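You operate a simulated robot arm through the tools that you are given. There is no shell and no other tool. Be economical: measure what you need, move in short steps, check, and stop when the job is done.

Carry out the task below with a simulated robot arm. There is one attempt and no reset: what you move stays moved.

JOB
Fold the yellow tea towel on the board and press it flat.
Fine: fold it in three; push it up to the stop first; orange flap, then blue flap, each laid back.

It is judged by the outcome, as a careful person would: the job done as asked, and still so three seconds after it is handed in. It fails if anything else is knocked over, pushed out of place, dropped, spilled or broken. Flat cloth is picked up by pressing the open fingertips on it (5 to 10 N) and closing them slowly along it; thin cloth reads only 2 to 8 mm in the jaws.

ROBOT AND FRAMES
A 6-joint arm with a two-finger parallel gripper, fixed in place. Base frame: the origin is at the foot of the arm, x ahead of it, y to its left, z up; the work surface is at about z = 89. Units: cm, degrees, N and s.
With the tool pointing down near the work surface it reaches from about 22 to 78 cm from the base axis. Its first joint turns from -166.0 to 166.0 degrees. Payload 3.91 kg.
Tool frame: the origin (TCP) lies between the finger pads and is the grasp point; the fingertips stand 3 cm ahead of it; z points along the fingers, y is the line along which they close. The gripper opens to 11 cm. The fingers are 2 cm wide and 1 cm thick; the gripper's body (4.8 by 11.2 cm) begins 5.5 cm behind the TCP.
Orientation is told as [roll, pitch, yaw] about the base's x, y, z axes, in that order, counted from this pose: with the fingers straight down and closing along the base's y, the tool's x points along the base's -x, its y along +y and its z along -z.

CONTROLS
- The arm moves only by the tool play_rows. Its argument "rows" is a list of rows, each a list of 7 numbers: the shift along the base's x, y, z in cm, then the turn, a rotation vector about the base's x, y, z in degrees, then the finger opening in cm, from 0 to 11. In form: [[x, y, z, ax, ay, az, claw], ...]. A call has 1 to 20 rows; each row is the pose to reach, as a shift and turn from the pose commanded when the call began. A row lasts 0.2 s, in which the tool goes at most 5 cm and 8.6 degrees; a call with a longer step from one row to the next is refused whole, and so is a gripper value outside its range. A pose out of reach is approached as far as the arm can. The call stops where the force on the tool passes 40 N (or 10 N more than at its start, if that is more) or the arm is blocked; 0.2 s more then pass. Each finger travels about 4.5 cm/s and halts on what it meets, pressing with about 32 N; the grip force reading is that of the motor and also rises with nothing between the fingers. The clock runs only during rows and for 0.2 s after the last one: add rows that repeat a pose to give the fingers time. It gives the time, the measured TCP pose, the force on the tool (base axes), the opening and the grip force at its end, in the units of the frame above (readings bear some noise).
- Cameras (640 x 400 px; columns grow to the right, rows downward): "scene" is fixed at [5.02, 65.17, 148.51]; the picture's right is [-0.84, -0.55, 0.00], its down [-0.25, 0.39, -0.89] and it looks along [0.48, -0.74, -0.47] (base axes); focal length 329 px, centre (320, 200). "wrist" rides on the gripper at [7.7, 0.7, -11.4] in the tool frame; the picture's right is [-0.09, 1.00, 0.00], its down [-0.80, -0.07, -0.59] and it looks along [-0.59, -0.05, 0.80] (tool axes); focal length 270 px, centre (320, 200).
- get_image(camera): a new picture of that camera. The clock stands still meanwhile.
- move_column(by): slides the trunk up (or, below 0, down) by that many cm; the arm rides with it, the base frame stays. It gives what a move gives, with no picture.
- pixel_to_xyz(camera, pixels): for up to 12 pixels [column, row] of the newest picture of that camera ("zoom" is the newest enlarged one), the place [x, y, z] in the base frame of the surface seen there, good to about 0.2 cm. The clock stands still meanwhile.
- zoom(camera, box): a new picture of the part [left, top, right, bottom] of that camera's present view, enlarged. The clock stands still meanwhile.
- job_done(): hands the job in; it is judged then, once.

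Keep the steps short. Do not move on a guess: measure, check each grasp and each placing, and mend mistakes. In all there are 80 turns and 34 pictures (those below and enlarged ones count). Leave the gripper open and the arm clear of the work at the hand-in unless told otherwise, and finish with a single line.

The tools are called as name(argument=value, ...) on one line, values as JSON. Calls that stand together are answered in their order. play_rows: Moves the arm, as the interface text tells. Its arguments: {"type":"object","properties":{"rows":{"type":"array","items":{"type":"array","items":{"type":"number"}}}},"required":["rows"]} The other tools are called the same way: move_column (by) slides the trunk up or down; get_image (camera) takes a picture; pixel_to_xyz (camera, pixels) gives the place of the surface under pixels of a picture; zoom (camera, box) takes an enlarged picture of a part of a camera's view; job_done () hands the job in.

At the start:

```text
time: 0.0
tcp_pos: [56.27, -2.97, 121.63]
orientation: [0.0, 0.0, 0.0]
contact_force: [0.7, 0.9, 0.4]
width: 10.99
gripper_force: 0.1
trunk travel left (down, up): [-32.5, 28.5]
```

scene: 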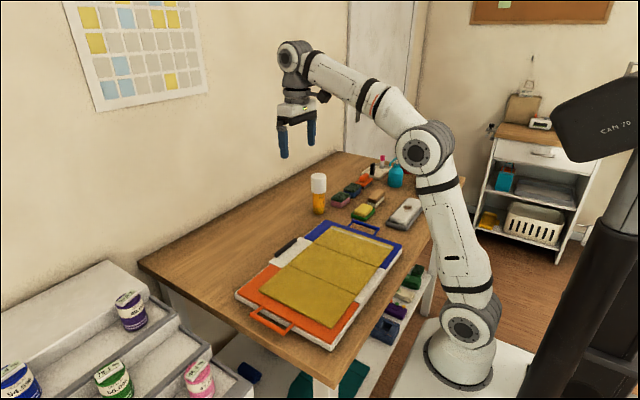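
wrist: 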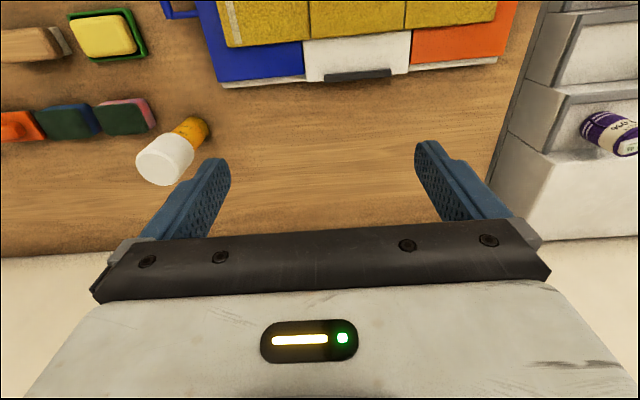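

I'll start by enlarging the board in the scene view, to see the flaps, handles, stop and towel.

zoom(camera="scene", box=[220, 200, 420, 360])

pixel_to_xyz(camera="scene", pixels=[[237, 294], [330, 349], [403, 244], [322, 222], [262, 290], [331, 327], [396, 262], [330, 228], [283, 246], [271, 318], [364, 227], [319, 185]])

```text
2.50 times, centred on (320, 280) of scene
```

zoom: 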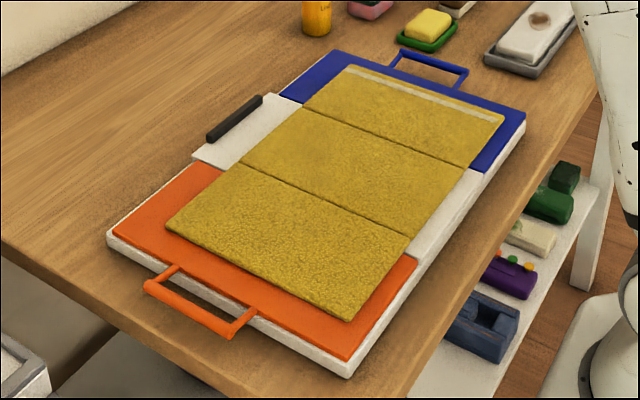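

```text
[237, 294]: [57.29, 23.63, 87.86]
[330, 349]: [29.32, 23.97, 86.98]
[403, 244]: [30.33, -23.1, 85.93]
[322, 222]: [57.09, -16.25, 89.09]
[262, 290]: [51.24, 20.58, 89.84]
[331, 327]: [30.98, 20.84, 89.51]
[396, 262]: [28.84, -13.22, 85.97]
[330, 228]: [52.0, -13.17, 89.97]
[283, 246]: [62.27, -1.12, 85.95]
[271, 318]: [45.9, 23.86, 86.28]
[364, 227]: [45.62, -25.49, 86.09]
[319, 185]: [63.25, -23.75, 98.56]
```

The board has an orange flap (+y end), a white middle with a dark stop on the far side (+x), and a blue flap (-y end). Next I measure towel corners, stop, handles and flap corners on the enlarged picture.

pixel_to_xyz(camera="zoom", pixels=[[168, 226], [345, 318], [500, 122], [350, 69], [242, 162], [305, 108], [460, 166], [408, 233], [212, 138], [260, 97], [217, 127], [237, 125]])

pixel_to_xyz(camera="zoom", pixels=[[148, 285], [230, 333], [190, 309], [175, 268], [253, 312], [400, 52], [465, 71], [432, 62], [393, 64], [462, 87], [415, 260], [222, 168]])

```text
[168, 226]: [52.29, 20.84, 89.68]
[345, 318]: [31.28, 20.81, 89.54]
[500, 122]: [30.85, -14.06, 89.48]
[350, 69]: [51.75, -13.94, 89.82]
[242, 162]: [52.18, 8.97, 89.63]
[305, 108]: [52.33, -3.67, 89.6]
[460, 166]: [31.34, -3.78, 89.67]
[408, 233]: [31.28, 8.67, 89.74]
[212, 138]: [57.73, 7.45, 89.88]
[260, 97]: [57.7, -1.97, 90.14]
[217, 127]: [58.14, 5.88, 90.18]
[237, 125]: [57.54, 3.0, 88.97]
```

```text
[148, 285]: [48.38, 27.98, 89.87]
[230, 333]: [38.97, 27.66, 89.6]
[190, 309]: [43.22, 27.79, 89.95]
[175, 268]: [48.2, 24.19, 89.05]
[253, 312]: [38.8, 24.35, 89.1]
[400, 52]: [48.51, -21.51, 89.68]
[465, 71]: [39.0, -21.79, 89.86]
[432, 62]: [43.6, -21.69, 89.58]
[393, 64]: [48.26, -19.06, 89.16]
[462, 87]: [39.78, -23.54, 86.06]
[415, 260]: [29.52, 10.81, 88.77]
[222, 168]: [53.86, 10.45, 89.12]
```

Towel: x 31.3–52.2, y −14–20.8, and the stop's near face is at about x 57.4, so it needs a push of about 5 cm in +x. Now I measure the panel joints, the stop's near face and the white panel near the near edge.

pixel_to_xyz(camera="zoom", pixels=[[278, 97], [304, 106], [484, 173], [470, 168], [417, 258], [410, 245], [440, 215], [216, 143], [262, 103], [430, 235], [330, 52], [108, 234]])

play_rows(rows=[[-4, 0.8, 0, 0, 0, 0, 11], [-8, 1.6, 0, 0, 0, 0, 11], [-12, 2.4, 0, 0, 0, 0, 11], [-16, 3.2, 0, 0, 0, 0, 11], [-20, 4, 0, 0, 0, 0, 11], [-24, 5, 0, 0, 0, 0, 11], [-28, 5.6, 0, 0, 0, 0, 11], [-28, 5.6, -4, 0, 0, 0, 11], [-28, 5.6, -8, 0, 0, 0, 11], [-28, 5.6, -12, 0, 0, 0, 11], [-28, 5.6, -16, 0, 0, 0, 11], [-28, 5.6, -16, 0, 0, 0, 11]])

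```text
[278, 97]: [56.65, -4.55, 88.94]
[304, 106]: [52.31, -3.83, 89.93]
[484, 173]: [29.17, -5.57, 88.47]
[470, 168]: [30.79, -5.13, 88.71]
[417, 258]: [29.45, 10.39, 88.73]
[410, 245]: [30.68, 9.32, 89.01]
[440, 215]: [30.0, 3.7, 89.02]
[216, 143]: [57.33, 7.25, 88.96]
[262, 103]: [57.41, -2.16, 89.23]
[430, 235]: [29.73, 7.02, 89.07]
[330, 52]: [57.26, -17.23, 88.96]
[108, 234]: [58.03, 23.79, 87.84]
```

```text
time: 2.6
tcp_pos: [28.31, 2.63, 105.08]
orientation: [-0.1, 1.0, 0.0]
contact_force: [-0.1, 0.2, 0.6]
width: 11.04
gripper_force: 0.1
trunk travel left (down, up): [-32.5, 28.5]
```

The middle panel is y −5…10, top z≈89.0, and the stop face is x≈57.4. The tool is in front of the towel's near edge. I'll go down to just above the white panel (tips at about z 89.2), fingers 8 cm apart.

play_rows(rows=[[0.6, 0, -3, 0, 0, 0, 8], [0.6, 0, -6, 0, 0, 0, 8], [0.6, 0, -9, 0, 0, 0, 8], [0.6, 0, -11, 0, 0, 0, 8], [0.6, 0, -12, 0, 0, 0, 8], [0.6, 0, -12.6, 0, 0, 0, 8], [0.6, 0, -12.9, 0, 0, 0, 8], [0.6, 0, -12.9, 0, 0, 0, 8]])

get_image(camera="wrist")

```text
time: 4.4
tcp_pos: [28.81, 2.55, 92.64]
orientation: [0.0, 0.0, 0.0]
contact_force: [0.9, -0.1, -0.3]
width: 8.01
gripper_force: 0.0
trunk travel left (down, up): [-32.5, 28.5]
```

```text
30 pictures are left
```

wrist: 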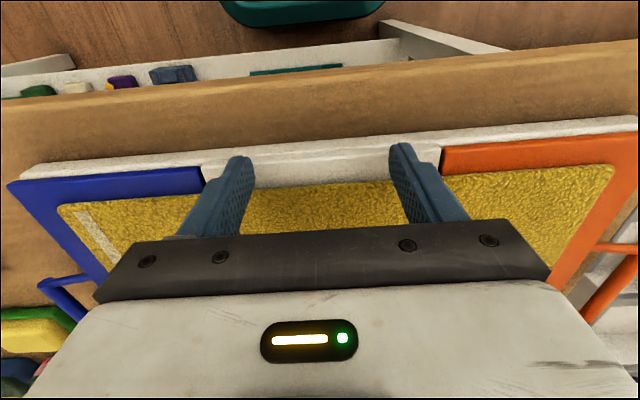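

TCP z is 92.64, so the tips are at about 89.6, still too high and clear of the towel's edge. I'll lower gently in small steps until the tips almost touch the white panel.

play_rows(rows=[[0, 0, -0.2, 0, 0, 0, 8], [0, 0, -0.4, 0, 0, 0, 8], [0, 0, -0.5, 0, 0, 0, 8], [0, 0, -0.5, 0, 0, 0, 8]])

```text
time: 5.4
tcp_pos: [28.7, 2.64, 92.17]
orientation: [0.0, 0.1, 0.1]
contact_force: [-0.8, 0.3, 0.9]
width: 8.0
gripper_force: 0.1
trunk travel left (down, up): [-32.5, 28.5]
```

The tips are at z≈89.17, with no contact. Now I push slowly in +x by 4 cm, then check.

play_rows(rows=[[0.5, 0, 0, 0, 0, 0, 8], [1, 0, 0, 0, 0, 0, 8], [1.5, 0, 0, 0, 0, 0, 8], [1.8, 0, 0, 0, 0, 0, 8], [2.1, 0, 0, 0, 0, 0, 8], [2.4, 0, 0, 0, 0, 0, 8], [2.7, 0, 0, 0, 0, 0, 8], [3, 0, 0, 0, 0, 0, 8], [3.3, 0, 0, 0, 0, 0, 8], [3.6, 0, 0, 0, 0, 0, 8], [4, 0, 0, 0, 0, 0, 8]])

zoom(camera="scene", box=[220, 200, 420, 360])

```text
time: 7.8
tcp_pos: [32.71, 2.6, 92.17]
orientation: [0.0, 0.1, -0.1]
contact_force: [-0.1, 1.2, -0.1]
width: 8.0
gripper_force: 0.1
trunk travel left (down, up): [-32.5, 28.5]
```

```text
2.50 times, centred on (320, 280) of scene
```

zoom: 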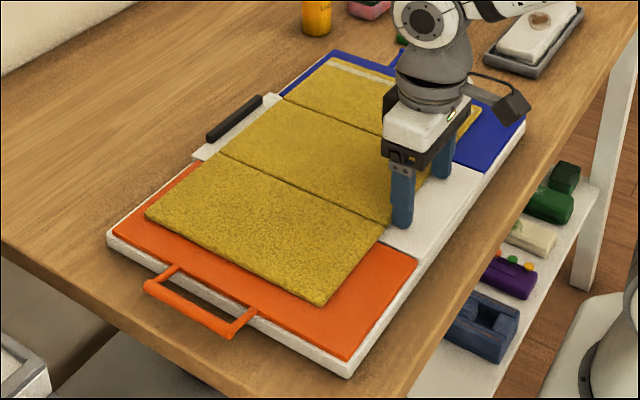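

The towel slides flat as one piece. I measure its far edge and near edge.

pixel_to_xyz(camera="zoom", pixels=[[146, 215], [220, 154], [284, 98], [330, 58], [322, 304], [386, 223], [220, 140], [262, 104]])

```text
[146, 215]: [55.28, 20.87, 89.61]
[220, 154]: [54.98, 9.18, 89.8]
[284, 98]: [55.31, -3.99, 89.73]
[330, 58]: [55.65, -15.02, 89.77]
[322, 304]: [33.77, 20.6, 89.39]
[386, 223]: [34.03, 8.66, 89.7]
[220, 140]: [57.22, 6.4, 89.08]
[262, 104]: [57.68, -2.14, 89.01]
```

The far edge is at x≈55.2, about 2.1 cm short of the stop. I push on by 1.8 cm, then in 1 mm steps while watching the force.

play_rows(rows=[[0.4, 0, 0, 0, 0, 0, 8], [0.8, 0, 0, 0, 0, 0, 8], [1.2, 0, 0, 0, 0, 0, 8], [1.5, 0, 0, 0, 0, 0, 8], [1.8, 0, 0, 0, 0, 0, 8], [1.9, 0, 0, 0, 0, 0, 8], [2.0, 0, 0, 0, 0, 0, 8], [2.0, 0, 0, 0, 0, 0, 8]])

zoom(camera="scene", box=[260, 220, 340, 284])

```text
time: 9.6
tcp_pos: [34.56, 2.75, 92.16]
orientation: [0.0, 0.1, 0.0]
contact_force: [-18.7, -1.4, 1.4]
width: 8.01
gripper_force: 0.2
trunk travel left (down, up): [-32.5, 28.5]
```

```text
6.25 times, centred on (300, 252) of scene
```

zoom: 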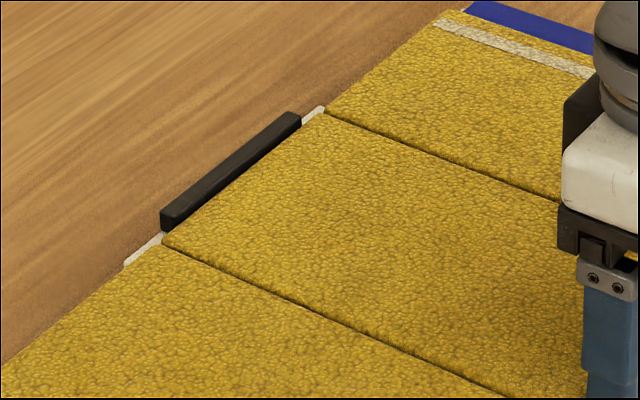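

The force rose to 18.7 N and the picture shows the towel against the stop. I back off 0.8 cm, lift, and check the board hasn't moved.

play_rows(rows=[[-0.4, 0, 0, 0, 0, 0, 8], [-0.8, 0, 0, 0, 0, 0, 8], [-0.8, 0, 3, 0, 0, 0, 7], [-0.8, 0, 7, 0, 0, 0, 5], [-0.8, 0, 11, 0, 0, 0, 3], [1.7, 4, 12, 0, 0, 0, 3], [3.7, 8, 12, 0, 0, 0, 3], [5.2, 12, 12, 0, 0, 0, 3], [6.2, 16, 12, 0, 0, 0, 3], [7.2, 20, 12, 0, 0, 0, 3], [7.2, 20, 12, 0, 0, 0, 3]])

zoom(camera="scene", box=[220, 200, 420, 360])

```text
time: 12.0
tcp_pos: [42.01, 22.52, 104.16]
orientation: [0.0, 0.0, 0.0]
contact_force: [0.3, -0.3, -0.4]
width: 3.01
gripper_force: 0.1
trunk travel left (down, up): [-32.5, 28.5]
```

```text
2.50 times, centred on (320, 280) of scene
```

zoom: 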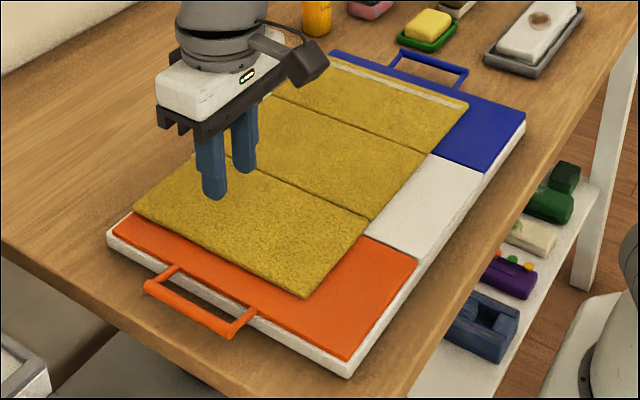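

The board has not moved and the towel is square against the stop. Now I measure the orange handle's bar closely.

zoom(camera="scene", box=[260, 300, 310, 340])

```text
10.00 times, centred on (285, 320) of scene
```

zoom: 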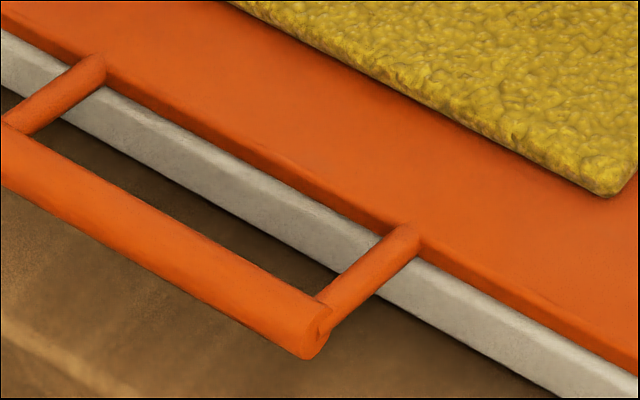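

pixel_to_xyz(camera="zoom", pixels=[[150, 215], [160, 225], [138, 240], [310, 330], [10, 150], [325, 295], [85, 65], [405, 235], [220, 170], [210, 195], [190, 270], [300, 220]])

```text
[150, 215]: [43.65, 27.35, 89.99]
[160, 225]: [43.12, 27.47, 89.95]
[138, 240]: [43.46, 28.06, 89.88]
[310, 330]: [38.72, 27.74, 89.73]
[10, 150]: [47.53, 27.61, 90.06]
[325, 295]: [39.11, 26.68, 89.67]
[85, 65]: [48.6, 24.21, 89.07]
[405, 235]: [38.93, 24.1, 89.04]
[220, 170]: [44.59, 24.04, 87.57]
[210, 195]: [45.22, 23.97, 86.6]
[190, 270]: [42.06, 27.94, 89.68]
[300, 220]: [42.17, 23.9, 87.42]
```

The bar lies along x from 38.8 to 48.4, with its axis at about y 27.5, z 89.4, and the board edge at y 24. The hinge is near y≈10. I'll straddle the bar at x 43.5 with the fingers 2.6 cm apart, descend so the tips reach about 0.6 cm below the bar's axis, then check before closing.

play_rows(rows=[[0.7, 2.5, 0, 0, 0, 0, 2.6], [1.45, 4.92, 0, 0, 0, 0, 2.6], [1.45, 4.92, -4, 0, 0, 0, 2.6], [1.45, 4.92, -8, 0, 0, 0, 2.6], [1.45, 4.92, -10.5, 0, 0, 0, 2.6], [1.45, 4.92, -12, 0, 0, 0, 2.6], [1.45, 4.92, -12.43, 0, 0, 0, 2.6], [1.45, 4.92, -12.43, 0, 0, 0, 2.6]])

zoom(camera="scene", box=[220, 270, 320, 350])

```text
time: 13.8
tcp_pos: [43.43, 27.5, 91.86]
orientation: [0.0, 0.0, 0.0]
contact_force: [-0.2, 0.6, -1.2]
width: 2.57
gripper_force: 0.1
trunk travel left (down, up): [-32.5, 28.5]
```

```text
5.00 times, centred on (270, 310) of scene
```

zoom: 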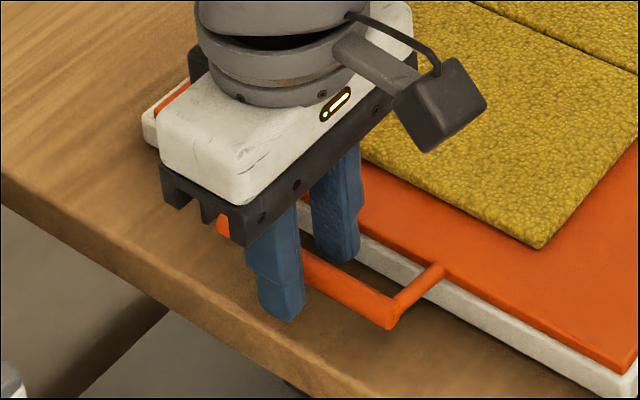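

The fingers straddle the bar. I close slowly and read the width.

play_rows(rows=[[0, 0, 0, 0, 0, 0, 2.0], [0, 0, 0, 0, 0, 0, 1.5], [0, 0, 0, 0, 0, 0, 1.0], [0, 0, 0, 0, 0, 0, 0.5], [0, 0, 0, 0, 0, 0, 0.5]])

```text
time: 15.0
tcp_pos: [43.4, 27.33, 91.84]
orientation: [0.0, 0.1, 0.0]
contact_force: [1.2, -16.7, -0.4]
width: 1.12
gripper_force: 44.8
trunk travel left (down, up): [-32.5, 28.5]
```

The bar is held at width 1.12, and −16.7 N in y shows the bar centre is about 0.17 cm nearer (y≈27.33). I shift to relieve that, then start the arc for 10° about the hinge at y 10, z 89.

play_rows(rows=[[0, -0.08, 0, 0, 0, 0, 0.5], [0, -0.17, 0, 0, 0, 0, 0.5], [0, -0.19, 0.5, 0, 0, 0, 0.5], [0, -0.22, 1.0, 0, 0, 0, 0.5], [0, -0.27, 1.5, 0, 0, 0, 0.5], [0, -0.33, 2.0, 0, 0, 0, 0.5], [0, -0.41, 2.5, 0, 0, 0, 0.5], [0, -0.5, 3.0, 0, 0, 0, 0.5], [0, -0.5, 3.0, 0, 0, 0, 0.5]])

zoom(camera="scene", box=[220, 200, 420, 360])

```text
time: 17.0
tcp_pos: [43.34, 27.01, 94.77]
orientation: [0.1, 0.0, 0.0]
contact_force: [-11.5, -2.4, -0.4]
width: 1.1
gripper_force: 44.9
trunk travel left (down, up): [-32.5, 28.5]
```

```text
2.50 times, centred on (320, 280) of scene
```

zoom: 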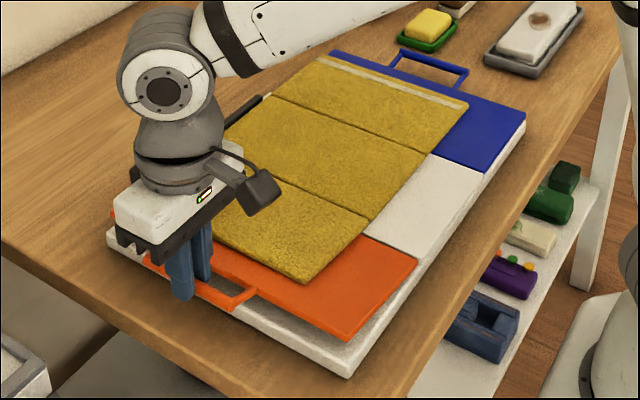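

The flap has come up with its third of the towel on it. There is −11.5 N in x, so I shift x by −0.12 and carry the arc on to 30°.

play_rows(rows=[[-0.12, -0.17, 0.74, 0, 0, 0, 0.5], [-0.12, -0.36, 1.47, 0, 0, 0, 0.5], [-0.12, -0.59, 2.19, 0, 0, 0, 0.5], [-0.12, -0.85, 2.9, 0, 0, 0, 0.5], [-0.12, -1.14, 3.6, 0, 0, 0, 0.5], [-0.12, -1.46, 4.29, 0, 0, 0, 0.5], [-0.12, -1.81, 4.96, 0, 0, 0, 0.5], [-0.12, -2.19, 5.61, 0, 0, 0, 0.5], [-0.12, -2.19, 5.61, 0, 0, 0, 0.5]])

```text
time: 19.0
tcp_pos: [43.31, 24.95, 100.44]
orientation: [0.0, 0.1, 0.0]
contact_force: [5.2, -3.0, -3.1]
width: 1.12
gripper_force: 45.6
trunk travel left (down, up): [-32.5, 28.5]
```

Forces are small and the arc fits. On to 70°.

play_rows(rows=[[0, -0.41, 0.64, 0, 0, 0, 0.5], [0, -0.84, 1.26, 0, 0, 0, 0.5], [0, -1.3, 1.86, 0, 0, 0, 0.5], [0, -1.79, 2.44, 0, 0, 0, 0.5], [0, -2.3, 3.0, 0, 0, 0, 0.5], [0, -2.84, 3.53, 0, 0, 0, 0.5], [0, -3.4, 4.04, 0, 0, 0, 0.5], [0, -3.98, 4.52, 0, 0, 0, 0.5], [0, -4.58, 4.98, 0, 0, 0, 0.5], [0, -5.2, 5.42, 0, 0, 0, 0.5], [0, -5.84, 5.82, 0, 0, 0, 0.5], [0, -6.49, 6.2, 0, 0, 0, 0.5], [0, -7.16, 6.55, 0, 0, 0, 0.5], [0, -7.85, 6.87, 0, 0, 0, 0.5], [0, -8.55, 7.16, 0, 0, 0, 0.5], [0, -9.26, 7.41, 0, 0, 0, 0.5], [0, -9.26, 7.41, 0, 0, 0, 0.5]])

get_image(camera="scene")

```text
time: 22.6
tcp_pos: [43.34, 15.56, 107.76]
orientation: [0.0, 0.3, 0.0]
contact_force: [-3.8, -6.7, -20.9]
width: 1.1
gripper_force: 45.3
trunk travel left (down, up): [-32.5, 28.5]
```

```text
23 pictures are left
```

scene: 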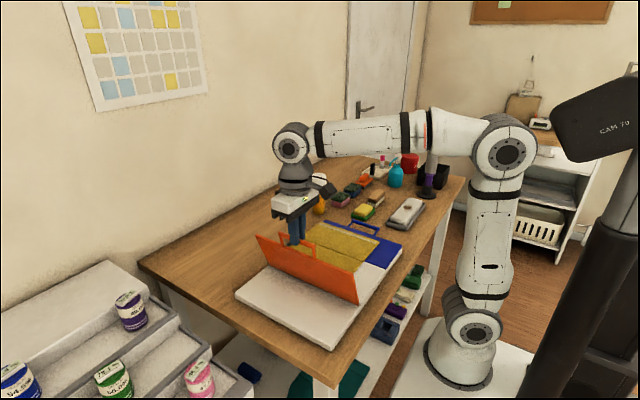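

The flap is at about 72°, with the towel riding on it. −21 N in z says my arc is slightly too wide; the readings fit a hinge at y≈10.2. I loosen the fingers to 1.7 cm as a cage, lower 0.6, and carry on past vertical to 110°.

play_rows(rows=[[0, 0, -0.3, 0, 0, 0, 1.7], [0, 0, -0.6, 0, 0, 0, 1.7], [0, -0.6, -0.43, 0, 0, 0, 1.7], [0, -1.25, -0.27, 0, 0, 0, 1.7], [0, -1.8, -0.14, 0, 0, 0, 1.7], [0, -2.42, -0.02, 0, 0, 0, 1.7], [0, -3.15, 0.08, 0, 0, 0, 1.7], [0, -3.91, 0.17, 0, 0, 0, 1.7], [0, -4.65, 0.22, 0, 0, 0, 1.7], [0, -5.4, 0.24, 0, 0, 0, 1.7], [0, -6.15, 0.22, 0, 0, 0, 1.7], [0, -6.89, 0.17, 0, 0, 0, 1.7], [0, -7.64, 0.08, 0, 0, 0, 1.7], [0, -8.38, -0.02, 0, 0, 0, 1.7], [0, -9.1, -0.18, 0, 0, 0, 1.7], [0, -9.84, -0.34, 0, 0, 0, 1.7], [0, -10.55, -0.57, 0, 0, 0, 1.7], [0, -11.26, -0.8, 0, 0, 0, 1.7], [0, -11.26, -0.8, 0, 0, 0, 1.7]])

get_image(camera="scene")

```text
time: 26.6
tcp_pos: [43.28, 4.25, 106.92]
orientation: [0.0, 0.0, 0.1]
contact_force: [-0.5, 0.3, -0.8]
width: 1.71
gripper_force: 0.0
trunk travel left (down, up): [-32.5, 28.5]
```

```text
22 pictures are left
```

scene: 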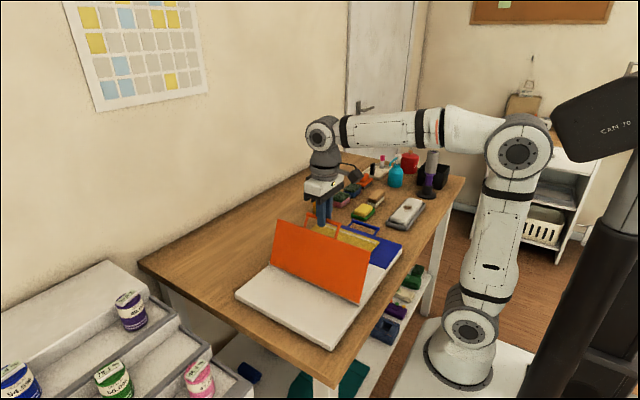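

The flap is past vertical and sits in the cage, nearly force-free. I lower it along the arc to about 160°.

play_rows(rows=[[0, -0.7, -0.27, 0, 0, 0, 1.7], [0, -1.38, -0.55, 0, 0, 0, 1.7], [0, -2.05, -0.87, 0, 0, 0, 1.7], [0, -2.71, -1.2, 0, 0, 0, 1.7], [0, -3.35, -1.57, 0, 0, 0, 1.7], [0, -3.97, -1.95, 0, 0, 0, 1.7], [0, -4.57, -2.37, 0, 0, 0, 1.7], [0, -5.16, -2.8, 0, 0, 0, 1.7], [0, -5.72, -3.27, 0, 0, 0, 1.7], [0, -6.26, -3.75, 0, 0, 0, 1.7], [0, -7.27, -4.8, 0, 0, 0, 1.7], [0, -7.73, -5.37, 0, 0, 0, 1.7], [0, -8.18, -5.95, 0, 0, 0, 1.7], [0, -8.6, -6.55, 0, 0, 0, 1.7], [0, -8.98, -7.15, 0, 0, 0, 1.7], [0, -9.34, -7.8, 0, 0, 0, 1.7], [0, -9.67, -8.5, 0, 0, 0, 1.7], [0, -9.97, -9.15, 0, 0, 0, 1.7], [0, -10.25, -9.85, 0, 0, 0, 1.7], [0, -10.25, -9.85, 0, 0, 0, 1.7]])

zoom(camera="scene", box=[220, 200, 420, 360])

```text
time: 27.7
tcp_pos: [43.14, 2.39, 105.9]
orientation: [0.5, -0.2, 0.0]
contact_force: [1.0, 23.2, -4.6]
width: 3.25
gripper_force: 15.0
trunk travel left (down, up): [-32.5, 28.5]
stopped in row 5: the force on the tool passed its limit (the readings are from after the stop); the commanded pose is now the measured one
```

```text
2.50 times, centred on (320, 280) of scene
```

zoom: 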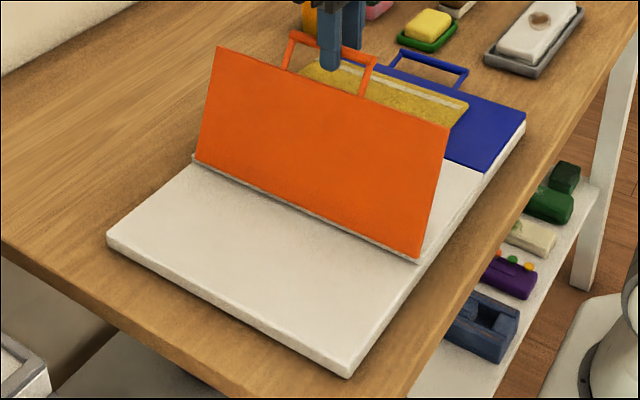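

It stopped at about 115° with +23 N in y, and the fingers were forced apart to 3.25 cm. Before moving on I measure where the flap's edge and bar really are.

pixel_to_xyz(camera="zoom", pixels=[[222, 50], [445, 129], [330, 90], [195, 158], [415, 259], [305, 205], [293, 34], [370, 62], [325, 45], [288, 68], [362, 93], [320, 75]])

get_image(camera="wrist")

```text
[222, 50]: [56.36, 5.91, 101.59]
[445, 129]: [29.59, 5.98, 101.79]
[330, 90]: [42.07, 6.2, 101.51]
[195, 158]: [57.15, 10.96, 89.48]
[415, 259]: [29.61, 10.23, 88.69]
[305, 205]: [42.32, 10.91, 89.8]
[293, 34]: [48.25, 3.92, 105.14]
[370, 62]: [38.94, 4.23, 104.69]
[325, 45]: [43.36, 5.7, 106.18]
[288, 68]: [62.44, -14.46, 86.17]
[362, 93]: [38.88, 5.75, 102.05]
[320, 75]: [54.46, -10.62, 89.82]
```

```text
20 pictures are left
```

wrist: 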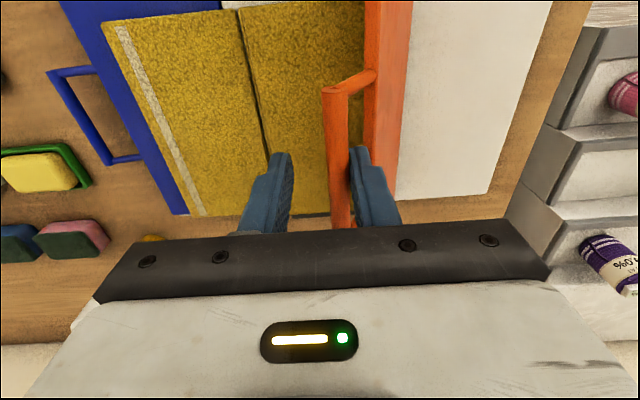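

The flap stands at about 110° and resisted further push, so it may have an end stop. Now I check where the orange third of the towel lies, using points in the wrist picture.

pixel_to_xyz(camera="wrist", pixels=[[270, 40], [320, 40], [350, 40], [362, 40], [200, 40], [245, 40], [330, 20], [315, 140], [235, 20], [385, 40], [340, 10], [300, 100]])

```text
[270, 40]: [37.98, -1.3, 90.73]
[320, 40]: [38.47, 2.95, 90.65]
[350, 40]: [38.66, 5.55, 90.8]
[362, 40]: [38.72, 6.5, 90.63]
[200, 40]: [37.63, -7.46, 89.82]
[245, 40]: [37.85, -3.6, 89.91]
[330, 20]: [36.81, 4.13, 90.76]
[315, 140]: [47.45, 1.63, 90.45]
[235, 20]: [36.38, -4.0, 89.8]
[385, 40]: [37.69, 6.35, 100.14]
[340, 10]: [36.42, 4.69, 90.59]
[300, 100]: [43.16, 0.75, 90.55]
```

The middle third now reads z≈90.7 against 89.8 before. The orange third has already dropped onto the middle, and ~110° is the flap's end stop. Now I lay the orange flap back: re-centre on the bar, bring it back over vertical to about 72°, and stop there to grip.

play_rows(rows=[[0, 0.6, 0.6, 0, 0, 0, 3.2], [0, 1.7, 1.2, 0, 0, 0, 3.0], [0, 1.7, 1.2, 0, 0, 0, 1.8], [0, 1.95, 1.2, 0, 0, 0, 1.8], [0, 2.65, 1.43, 0, 0, 0, 1.8], [0, 3.37, 1.66, 0, 0, 0, 1.8], [0, 4.1, 1.82, 0, 0, 0, 1.8], [0, 4.83, 1.98, 0, 0, 0, 1.8], [0, 5.57, 2.08, 0, 0, 0, 1.8], [0, 6.32, 2.17, 0, 0, 0, 1.8], [0, 7.06, 2.21, 0, 0, 0, 1.8], [0, 7.81, 2.24, 0, 0, 0, 1.8], [0, 8.55, 2.21, 0, 0, 0, 1.8], [0, 9.3, 2.17, 0, 0, 0, 1.8], [0, 10.05, 2.08, 0, 0, 0, 1.8], [0, 10.79, 1.98, 0, 0, 0, 1.8], [0, 11.4, 1.86, 0, 0, 0, 1.8], [0, 11.96, 1.73, 0, 0, 0, 1.8], [0, 13.11, 1.4, 0, 0, 0, 1.8], [0, 13.11, 1.6, 0, 0, 0, 1.8]])

zoom(camera="scene", box=[220, 200, 420, 360])

```text
time: 31.9
tcp_pos: [43.25, 14.98, 107.33]
orientation: [0.4, -0.1, 0.0]
contact_force: [0.0, 0.1, 0.4]
width: 1.81
gripper_force: 0.0
trunk travel left (down, up): [-32.5, 28.5]
```

```text
2.50 times, centred on (320, 280) of scene
```

zoom: 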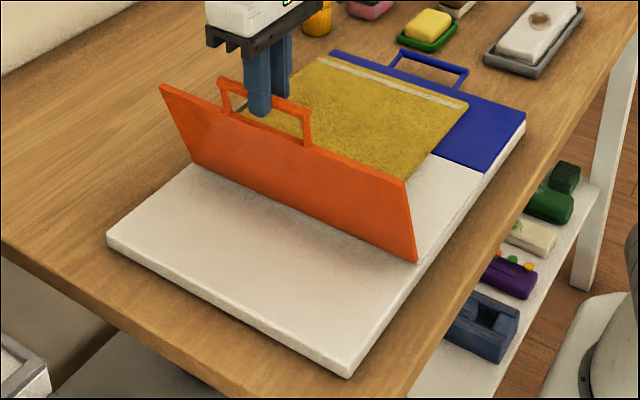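

The flap is empty at about 75° and the orange third lies folded over. I close on the bar and read.

play_rows(rows=[[0, 0, 0, 0, 0, 0, 1.4], [0, 0, 0, 0, 0, 0, 1.0], [0, 0, 0, 0, 0, 0, 0.5], [0, 0, 0, 0, 0, 0, 0.5]])

```text
time: 32.9
tcp_pos: [43.24, 14.98, 107.3]
orientation: [0.2, -0.1, 0.0]
contact_force: [-0.5, -0.9, -1.3]
width: 1.11
gripper_force: 45.5
trunk travel left (down, up): [-32.5, 28.5]
```

Gripped at width 1.11 with no side force. I lay the flap down along the arc to about 10° above flat.

play_rows(rows=[[0, 1.08, -0.35, 0, 0, 0, 0.5], [0, 2.19, -0.8, 0, 0, 0, 0.5], [0, 3.27, -1.33, 0, 0, 0, 0.5], [0, 4.3, -1.92, 0, 0, 0, 0.5], [0, 5.29, -2.59, 0, 0, 0, 0.5], [0, 6.24, -3.33, 0, 0, 0, 0.5], [0, 7.13, -4.13, 0, 0, 0, 0.5], [0, 7.96, -4.99, 0, 0, 0, 0.5], [0, 8.73, -5.91, 0, 0, 0, 0.5], [0, 9.43, -6.88, 0, 0, 0, 0.5], [0, 10.06, -7.89, 0, 0, 0, 0.5], [0, 10.63, -8.95, 0, 0, 0, 0.5], [0, 11.11, -10.04, 0, 0, 0, 0.5], [0, 11.52, -11.16, 0, 0, 0, 0.5], [0, 11.85, -12.31, 0, 0, 0, 0.5], [0, 12.1, -13.48, 0, 0, 0, 0.5], [0, 12.1, -13.48, 0, 0, 0, 0.5]])

```text
time: 36.5
tcp_pos: [43.27, 27.04, 93.88]
orientation: [0.2, -0.1, 0.1]
contact_force: [-11.7, 1.3, 0.7]
width: 1.13
gripper_force: 45.2
trunk travel left (down, up): [-32.5, 28.5]
```

It sits about 10° above flat and forces are small. I lower the last 2.4 cm in small steps.

play_rows(rows=[[0, 0.08, -0.5, 0, 0, 0, 0.5], [0, 0.14, -1.0, 0, 0, 0, 0.5], [0, 0.19, -1.5, 0, 0, 0, 0.5], [0, 0.22, -1.9, 0, 0, 0, 0.5], [0, 0.24, -2.2, 0, 0, 0, 0.5], [0, 0.25, -2.35, 0, 0, 0, 0.5], [0, 0.25, -2.35, 0, 0, 0, 0.5]])

zoom(camera="scene", box=[220, 200, 420, 360])

```text
time: 38.1
tcp_pos: [43.33, 27.38, 91.46]
orientation: [0.4, -0.2, 0.1]
contact_force: [-2.1, 0.3, -0.2]
width: 1.1
gripper_force: 44.7
trunk travel left (down, up): [-32.5, 28.5]
```

```text
2.50 times, centred on (320, 280) of scene
```

zoom: 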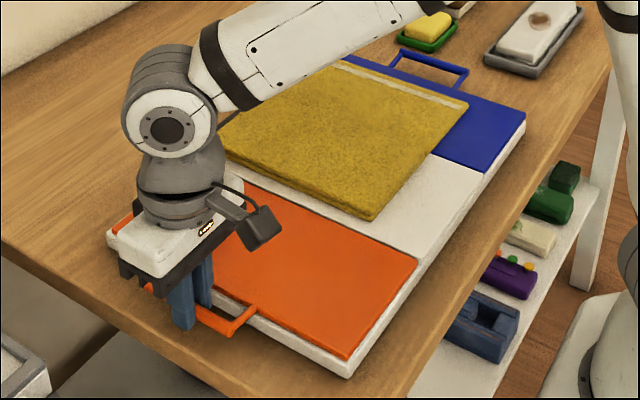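

The orange flap lies flat. I open, lift straight up and travel above the towel to the blue handle (expected bar axis y≈−22.1, x 43.5), staying high there.

play_rows(rows=[[0, 0, 0, 0, 0, 0, 1.8], [0, 0, 0, 0, 0, 0, 2.6], [0, 0, 0, 0, 0, 0, 2.6], [0, 0, 3, 0, 0, 0, 2.6], [0, 0, 7, 0, 0, 0, 2.6], [0, 0, 11, 0, 0, 0, 2.6], [0.1, -4, 14, 0, 0, 0, 2.6], [0.2, -8.5, 14, 0, 0, 0, 2.6], [0.2, -13, 14, 0, 0, 0, 2.6], [0.2, -17.5, 14, 0, 0, 0, 2.6], [0.2, -22, 14, 0, 0, 0, 2.6], [0.2, -26.5, 14, 0, 0, 0, 2.6], [0.2, -31, 14, 0, 0, 0, 2.6], [0.2, -35.5, 14, 0, 0, 0, 2.6], [0.2, -40, 14, 0, 0, 0, 2.6], [0.2, -44.5, 14, 0, 0, 0, 2.6], [0.2, -49.5, 14, 0, 0, 0, 2.6], [0.2, -49.5, 14, 0, 0, 0, 2.6]])

zoom(camera="scene", box=[220, 190, 420, 350])

get_image(camera="wrist")

```text
time: 41.9
tcp_pos: [43.29, -22.53, 105.6]
orientation: [0.2, -0.1, 0.1]
contact_force: [0.4, -0.3, -0.3]
width: 2.59
gripper_force: 0.1
trunk travel left (down, up): [-32.5, 28.5]
```

```text
2.50 times, centred on (320, 270) of scene
```

zoom: 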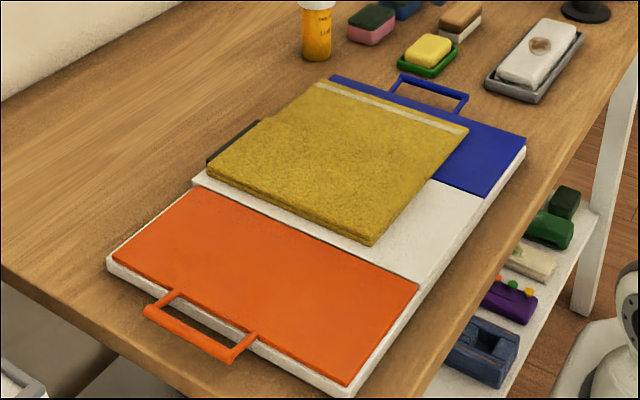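

```text
16 pictures are left
```

wrist: 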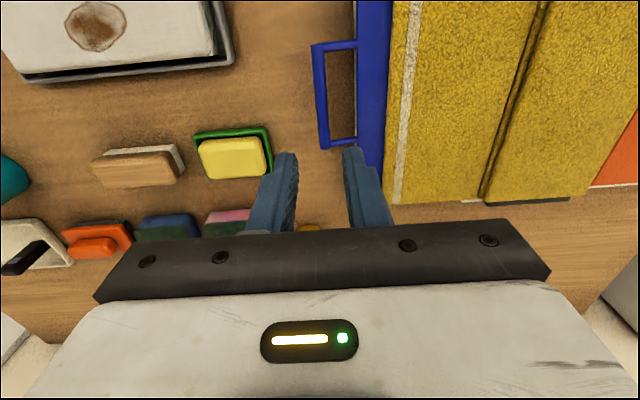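

The fold looks neat. In the wrist picture the blue bar runs from (318,48) to (324,145), and I measure it along with the green soap dish behind it and the top faces.

pixel_to_xyz(camera="wrist", pixels=[[320, 75], [317, 75], [323, 95], [326, 120], [330, 45], [340, 142], [272, 155], [270, 128], [235, 155], [370, 100], [357, 60], [316, 50]])

pixel_to_xyz(camera="zoom", pixels=[[402, 78], [466, 97], [432, 88], [395, 88], [462, 112], [460, 55], [430, 74], [430, 42], [398, 65]])

```text
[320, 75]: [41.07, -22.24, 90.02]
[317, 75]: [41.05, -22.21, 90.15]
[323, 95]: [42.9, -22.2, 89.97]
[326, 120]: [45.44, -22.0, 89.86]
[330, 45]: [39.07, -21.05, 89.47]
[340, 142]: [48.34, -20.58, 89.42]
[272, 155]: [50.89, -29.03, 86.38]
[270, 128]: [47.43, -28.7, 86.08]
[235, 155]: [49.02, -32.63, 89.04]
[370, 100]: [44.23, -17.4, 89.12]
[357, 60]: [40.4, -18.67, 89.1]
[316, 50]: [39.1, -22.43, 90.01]
```

```text
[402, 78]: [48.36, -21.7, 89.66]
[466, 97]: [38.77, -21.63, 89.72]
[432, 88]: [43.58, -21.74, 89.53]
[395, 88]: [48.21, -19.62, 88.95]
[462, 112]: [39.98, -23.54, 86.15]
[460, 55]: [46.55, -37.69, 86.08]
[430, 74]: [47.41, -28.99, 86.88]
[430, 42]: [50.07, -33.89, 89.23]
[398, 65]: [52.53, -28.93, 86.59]
```

The blue bar's axis is at y≈−22.1, x 39–48.4, z≈89.5, and the soap dish starts at y −28.7, which is clear. I shift +0.43 in y and +0.25 in x, then descend straddling the bar.

play_rows(rows=[[0.25, 0.43, 0, 0, 0, 0, 2.6], [0.25, 0.43, -4, 0, 0, 0, 2.6], [0.25, 0.43, -8, 0, 0, 0, 2.6], [0.25, 0.43, -11, 0, 0, 0, 2.6], [0.25, 0.43, -12.8, 0, 0, 0, 2.6], [0.25, 0.43, -13.6, 0, 0, 0, 2.6], [0.25, 0.43, -13.9, 0, 0, 0, 2.6], [0.25, 0.43, -13.9, 0, 0, 0, 2.6]])

zoom(camera="wrist", box=[220, 80, 420, 240])

```text
time: 43.7
tcp_pos: [43.48, -21.82, 91.6]
orientation: [0.3, -0.1, 0.0]
contact_force: [0.3, 0.4, -0.6]
width: 2.59
gripper_force: 0.1
trunk travel left (down, up): [-32.5, 28.5]
```

```text
2.50 times, centred on (320, 160) of wrist
```

zoom: 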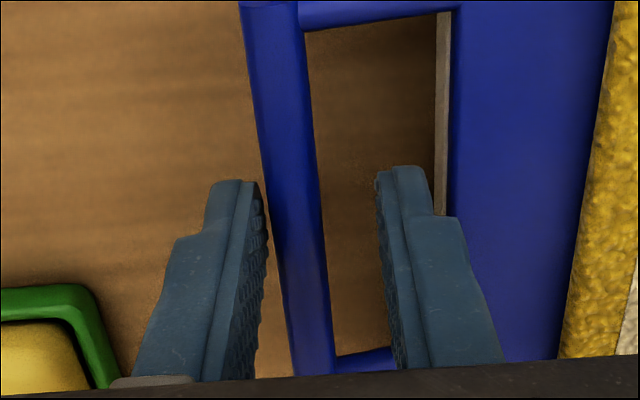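

The bar is nearer the −y finger (TCP y −21.82, bar about −22.1). I centre by −0.28, then close slowly.

play_rows(rows=[[0, -0.14, 0, 0, 0, 0, 2.6], [0, -0.28, 0, 0, 0, 0, 2.2], [0, -0.28, 0, 0, 0, 0, 1.7], [0, -0.28, 0, 0, 0, 0, 1.2], [0, -0.28, 0, 0, 0, 0, 0.5], [0, -0.28, 0, 0, 0, 0, 0.5]])

```text
time: 45.1
tcp_pos: [43.58, -22.15, 91.63]
orientation: [0.3, -0.2, 0.0]
contact_force: [-1.5, -20.6, 0.0]
width: 1.5
gripper_force: 10.1
trunk travel left (down, up): [-32.5, 28.5]
```

The fingers are still closing and −20.6 N in y says the bar is a bit further out. I ease −0.15 in y while they finish.

play_rows(rows=[[0, -0.08, 0, 0, 0, 0, 0.5], [0, -0.15, 0, 0, 0, 0, 0.5], [0, -0.15, 0, 0, 0, 0, 0.5]])

```text
time: 45.9
tcp_pos: [43.62, -22.4, 91.46]
orientation: [0.4, -0.1, 0.0]
contact_force: [-6.4, -15.3, 0.2]
width: 1.25
gripper_force: 8.1
trunk travel left (down, up): [-32.5, 28.5]
```

Only the −y finger presses so far (width 1.25). I shift another −0.15 in y and wait.

play_rows(rows=[[0, -0.08, 0, 0, 0, 0, 0.5], [0, -0.15, 0, 0, 0, 0, 0.5], [0, -0.15, 0, 0, 0, 0, 0.5], [0, -0.15, 0, 0, 0, 0, 0.5]])

zoom(camera="wrist", box=[220, 80, 420, 240])

```text
time: 46.9
tcp_pos: [43.59, -22.5, 91.69]
orientation: [0.4, -0.1, 0.0]
contact_force: [-4.3, -1.9, 0.9]
width: 1.1
gripper_force: 44.7
trunk travel left (down, up): [-32.5, 28.5]
```

```text
2.50 times, centred on (320, 160) of wrist
```

zoom: 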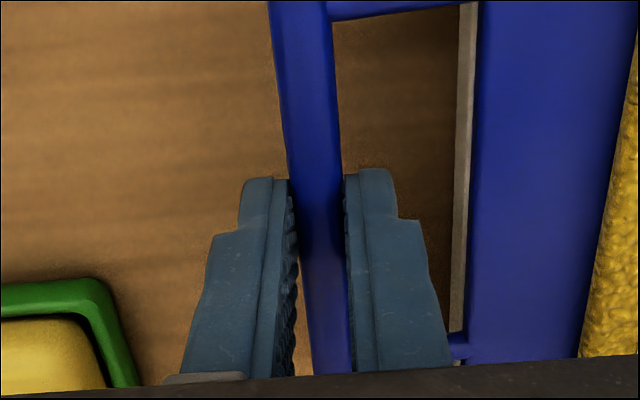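

Firm hold now: width 1.10, grip 44.7 N, side force about 2 N. The bar is at y −22.5, so the hinge is at about y −5.3. I raise the blue flap along its arc to 30°.

play_rows(rows=[[0, 0.04, 0.74, 0, 0, 0, 0.5], [0, 0.11, 1.49, 0, 0, 0, 0.5], [0, 0.22, 2.23, 0, 0, 0, 0.5], [0, 0.35, 2.97, 0, 0, 0, 0.5], [0, 0.52, 3.7, 0, 0, 0, 0.5], [0, 0.71, 4.42, 0, 0, 0, 0.5], [0, 0.94, 5.13, 0, 0, 0, 0.5], [0, 1.2, 5.83, 0, 0, 0, 0.5], [0, 1.5, 6.52, 0, 0, 0, 0.5], [0, 1.82, 7.19, 0, 0, 0, 0.5], [0, 2.17, 7.85, 0, 0, 0, 0.5], [0, 2.55, 8.5, 0, 0, 0, 0.5], [0, 2.55, 8.5, 0, 0, 0, 0.5]])

```text
time: 49.7
tcp_pos: [43.67, -20.06, 100.16]
orientation: [0.4, -0.2, 0.0]
contact_force: [0.6, -20.6, 13.0]
width: 1.13
gripper_force: 44.8
trunk travel left (down, up): [-32.5, 28.5]
```

−20 N in y and +13 N in z mean my path runs about 0.2 cm inside the true arc. I shift out by 0.2 and continue to 50°.

play_rows(rows=[[0, -0.15, 0.1, 0, 0, 0, 0.5], [0, 0.2, 0.7, 0, 0, 0, 0.5], [0, 0.62, 1.32, 0, 0, 0, 0.5], [0, 1.08, 1.92, 0, 0, 0, 0.5], [0, 1.56, 2.49, 0, 0, 0, 0.5], [0, 2.07, 3.04, 0, 0, 0, 0.5], [0, 2.6, 3.57, 0, 0, 0, 0.5], [0, 3.15, 4.07, 0, 0, 0, 0.5], [0, 3.73, 4.54, 0, 0, 0, 0.5], [0, 3.73, 4.54, 0, 0, 0, 0.5]])

```text
time: 51.9
tcp_pos: [43.68, -15.95, 104.76]
orientation: [0.3, -0.1, 0.1]
contact_force: [-7.7, 0.9, -3.0]
width: 1.1
gripper_force: 45.5
trunk travel left (down, up): [-32.5, 28.5]
```

Forces are small again. On to 70°.

play_rows(rows=[[0, 0.6, 0.46, 0, 0, 0, 0.5], [0, 1.22, 0.88, 0, 0, 0, 0.5], [0, 1.85, 1.28, 0, 0, 0, 0.5], [0, 2.5, 1.65, 0, 0, 0, 0.5], [0, 3.16, 1.99, 0, 0, 0, 0.5], [0, 3.84, 2.3, 0, 0, 0, 0.5], [0, 4.53, 2.58, 0, 0, 0, 0.5], [0, 5.24, 2.83, 0, 0, 0, 0.5], [0, 5.24, 2.83, 0, 0, 0, 0.5]])

```text
time: 53.9
tcp_pos: [43.65, -11.01, 107.49]
orientation: [0.3, -0.4, 0.0]
contact_force: [4.8, -7.2, 16.9]
width: 1.1
gripper_force: 45.0
trunk travel left (down, up): [-32.5, 28.5]
```

The blue flap is at about 70°. I loosen to a 1.7 cm cage and carry it past vertical to just its end stop at ~110°, slowly.

play_rows(rows=[[0, 0, -0.1, 0, 0, 0, 1.7], [0, 0, -0.2, 0, 0, 0, 1.7], [0, 0.6, -0.05, 0, 0, 0, 1.7], [0, 1.3, 0.16, 0, 0, 0, 1.7], [0, 2.0, 0.32, 0, 0, 0, 1.7], [0, 2.75, 0.48, 0, 0, 0, 1.7], [0, 3.5, 0.58, 0, 0, 0, 1.7], [0, 4.25, 0.67, 0, 0, 0, 1.7], [0, 5.0, 0.71, 0, 0, 0, 1.7], [0, 5.75, 0.74, 0, 0, 0, 1.7], [0, 6.5, 0.71, 0, 0, 0, 1.7], [0, 7.25, 0.67, 0, 0, 0, 1.7], [0, 8.0, 0.58, 0, 0, 0, 1.7], [0, 8.73, 0.48, 0, 0, 0, 1.7], [0, 9.5, 0.32, 0, 0, 0, 1.7], [0, 10.2, 0.16, 0, 0, 0, 1.7], [0, 10.9, -0.06, 0, 0, 0, 1.7], [0, 11.5, -0.27, 0, 0, 0, 1.7], [0, 11.5, -0.27, 0, 0, 0, 1.7]])

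zoom(camera="scene", box=[220, 160, 420, 320])

```text
time: 57.9
tcp_pos: [43.78, 0.73, 107.16]
orientation: [0.3, -0.1, 0.1]
contact_force: [0.5, 0.3, -0.2]
width: 1.72
gripper_force: 0.0
trunk travel left (down, up): [-32.5, 28.5]
```

```text
2.50 times, centred on (320, 240) of scene
```

zoom: 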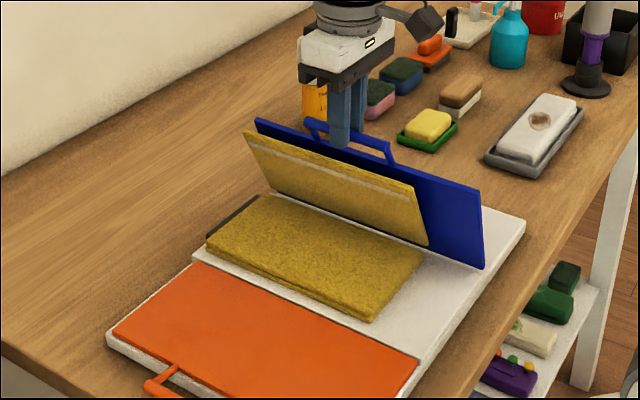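

The blue third has come off the flap and is tipping toward the middle. I wait a moment with the flap held, then look again.

play_rows(rows=[[0, 0.1, 0, 0, 0, 0, 1.7], [0, 0.2, 0, 0, 0, 0, 1.7], [0, 0.2, 0, 0, 0, 0, 1.7], [0, 0.2, 0, 0, 0, 0, 1.7], [0, 0.2, 0, 0, 0, 0, 1.7]])

zoom(camera="scene", box=[220, 160, 420, 320])

```text
time: 59.1
tcp_pos: [43.68, 0.95, 107.28]
orientation: [0.3, 0.0, 0.1]
contact_force: [0.6, 0.3, -0.4]
width: 1.7
gripper_force: 0.1
trunk travel left (down, up): [-32.5, 28.5]
```

```text
2.50 times, centred on (320, 240) of scene
```

zoom: 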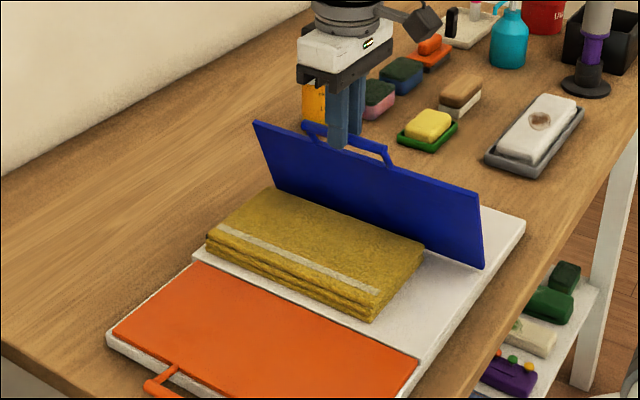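

The blue third now lies on top, folded in three. I bring the blue flap back over vertical to about 72° and grip the bar.

play_rows(rows=[[0, -0.5, 0, 0, 0, 0, 1.8], [0, -1.1, 0.14, 0, 0, 0, 1.8], [0, -1.8, 0.28, 0, 0, 0, 1.8], [0, -2.5, 0.44, 0, 0, 0, 1.8], [0, -3.27, 0.6, 0, 0, 0, 1.8], [0, -4, 0.7, 0, 0, 0, 1.8], [0, -4.76, 0.79, 0, 0, 0, 1.8], [0, -5.5, 0.83, 0, 0, 0, 1.8], [0, -6.25, 0.86, 0, 0, 0, 1.8], [0, -7, 0.83, 0, 0, 0, 1.8], [0, -7.74, 0.79, 0, 0, 0, 1.8], [0, -8.5, 0.7, 0, 0, 0, 1.8], [0, -9.23, 0.6, 0, 0, 0, 1.8], [0, -10, 0.44, 0, 0, 0, 1.8], [0, -10.69, 0.28, 0, 0, 0, 1.8], [0, -11.55, 0.05, 0, 0, 0, 1.8], [0, -11.55, 0.15, 0, 0, 0, 1.4], [0, -11.55, 0.15, 0, 0, 0, 0.5], [0, -11.55, 0.15, 0, 0, 0, 0.5], [0, -11.55, 0.15, 0, 0, 0, 0.5]])

zoom(camera="scene", box=[220, 160, 420, 320])

```text
time: 63.3
tcp_pos: [43.74, -10.7, 107.23]
orientation: [0.4, -0.1, 0.1]
contact_force: [0.8, 0.1, -0.3]
width: 1.13
gripper_force: 45.2
trunk travel left (down, up): [-32.5, 28.5]
```

```text
2.50 times, centred on (320, 240) of scene
```

zoom: 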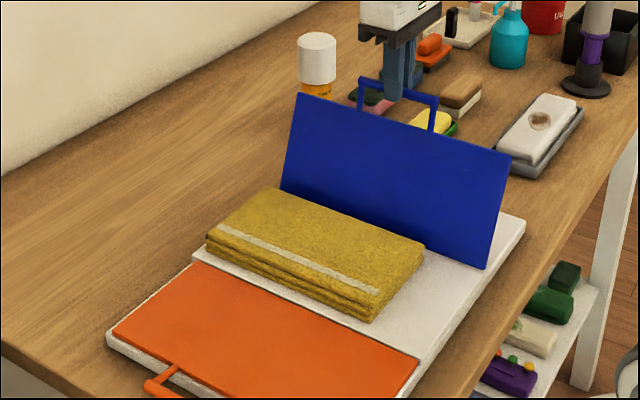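

Gripped at width 1.13 with no side force, at about 71.6°. I lay the blue flap down along the arc to about 10° above flat.

play_rows(rows=[[0, -1.02, -0.37, 0, 0, 0, 0.5], [0, -2.11, -0.85, 0, 0, 0, 0.5], [0, -3.17, -1.42, 0, 0, 0, 0.5], [0, -4.2, -2.05, 0, 0, 0, 0.5], [0, -5.2, -2.75, 0, 0, 0, 0.5], [0, -6.13, -3.52, 0, 0, 0, 0.5], [0, -7.0, -4.35, 0, 0, 0, 0.5], [0, -7.82, -5.24, 0, 0, 0, 0.5], [0, -8.57, -6.19, 0, 0, 0, 0.5], [0, -9.25, -7.18, 0, 0, 0, 0.5], [0, -9.85, -8.21, 0, 0, 0, 0.5], [0, -10.38, -9.29, 0, 0, 0, 0.5], [0, -10.83, -10.4, 0, 0, 0, 0.5], [0, -11.2, -11.54, 0, 0, 0, 0.5], [0, -11.49, -12.7, 0, 0, 0, 0.5], [0, -11.58, -13.28, 0, 0, 0, 0.5], [0, -11.58, -13.28, 0, 0, 0, 0.5]])

```text
time: 66.9
tcp_pos: [43.77, -22.06, 94.02]
orientation: [0.3, -0.2, 0.2]
contact_force: [14.4, 5.4, -1.9]
width: 1.11
gripper_force: 44.9
trunk travel left (down, up): [-32.5, 28.5]
```

It sits about 10° up, with 14 N along x from a slight offset. I ease +0.12 in x and lower the last 2.5 cm in small steps.

play_rows(rows=[[0.06, -0.05, -0.5, 0, 0, 0, 0.5], [0.12, -0.1, -1.0, 0, 0, 0, 0.5], [0.12, -0.14, -1.5, 0, 0, 0, 0.5], [0.12, -0.17, -1.9, 0, 0, 0, 0.5], [0.12, -0.19, -2.25, 0, 0, 0, 0.5], [0.12, -0.2, -2.5, 0, 0, 0, 0.5], [0.12, -0.2, -2.5, 0, 0, 0, 0.5]])

zoom(camera="scene", box=[220, 180, 420, 340])

```text
time: 68.5
tcp_pos: [43.76, -22.38, 91.77]
orientation: [0.4, -0.1, 0.1]
contact_force: [-4.1, 9.5, 6.5]
width: 1.11
gripper_force: 45.0
trunk travel left (down, up): [-32.5, 28.5]
```

```text
2.50 times, centred on (320, 260) of scene
```

zoom: 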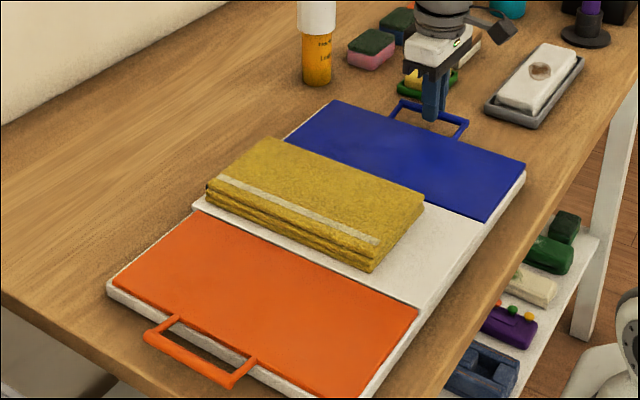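

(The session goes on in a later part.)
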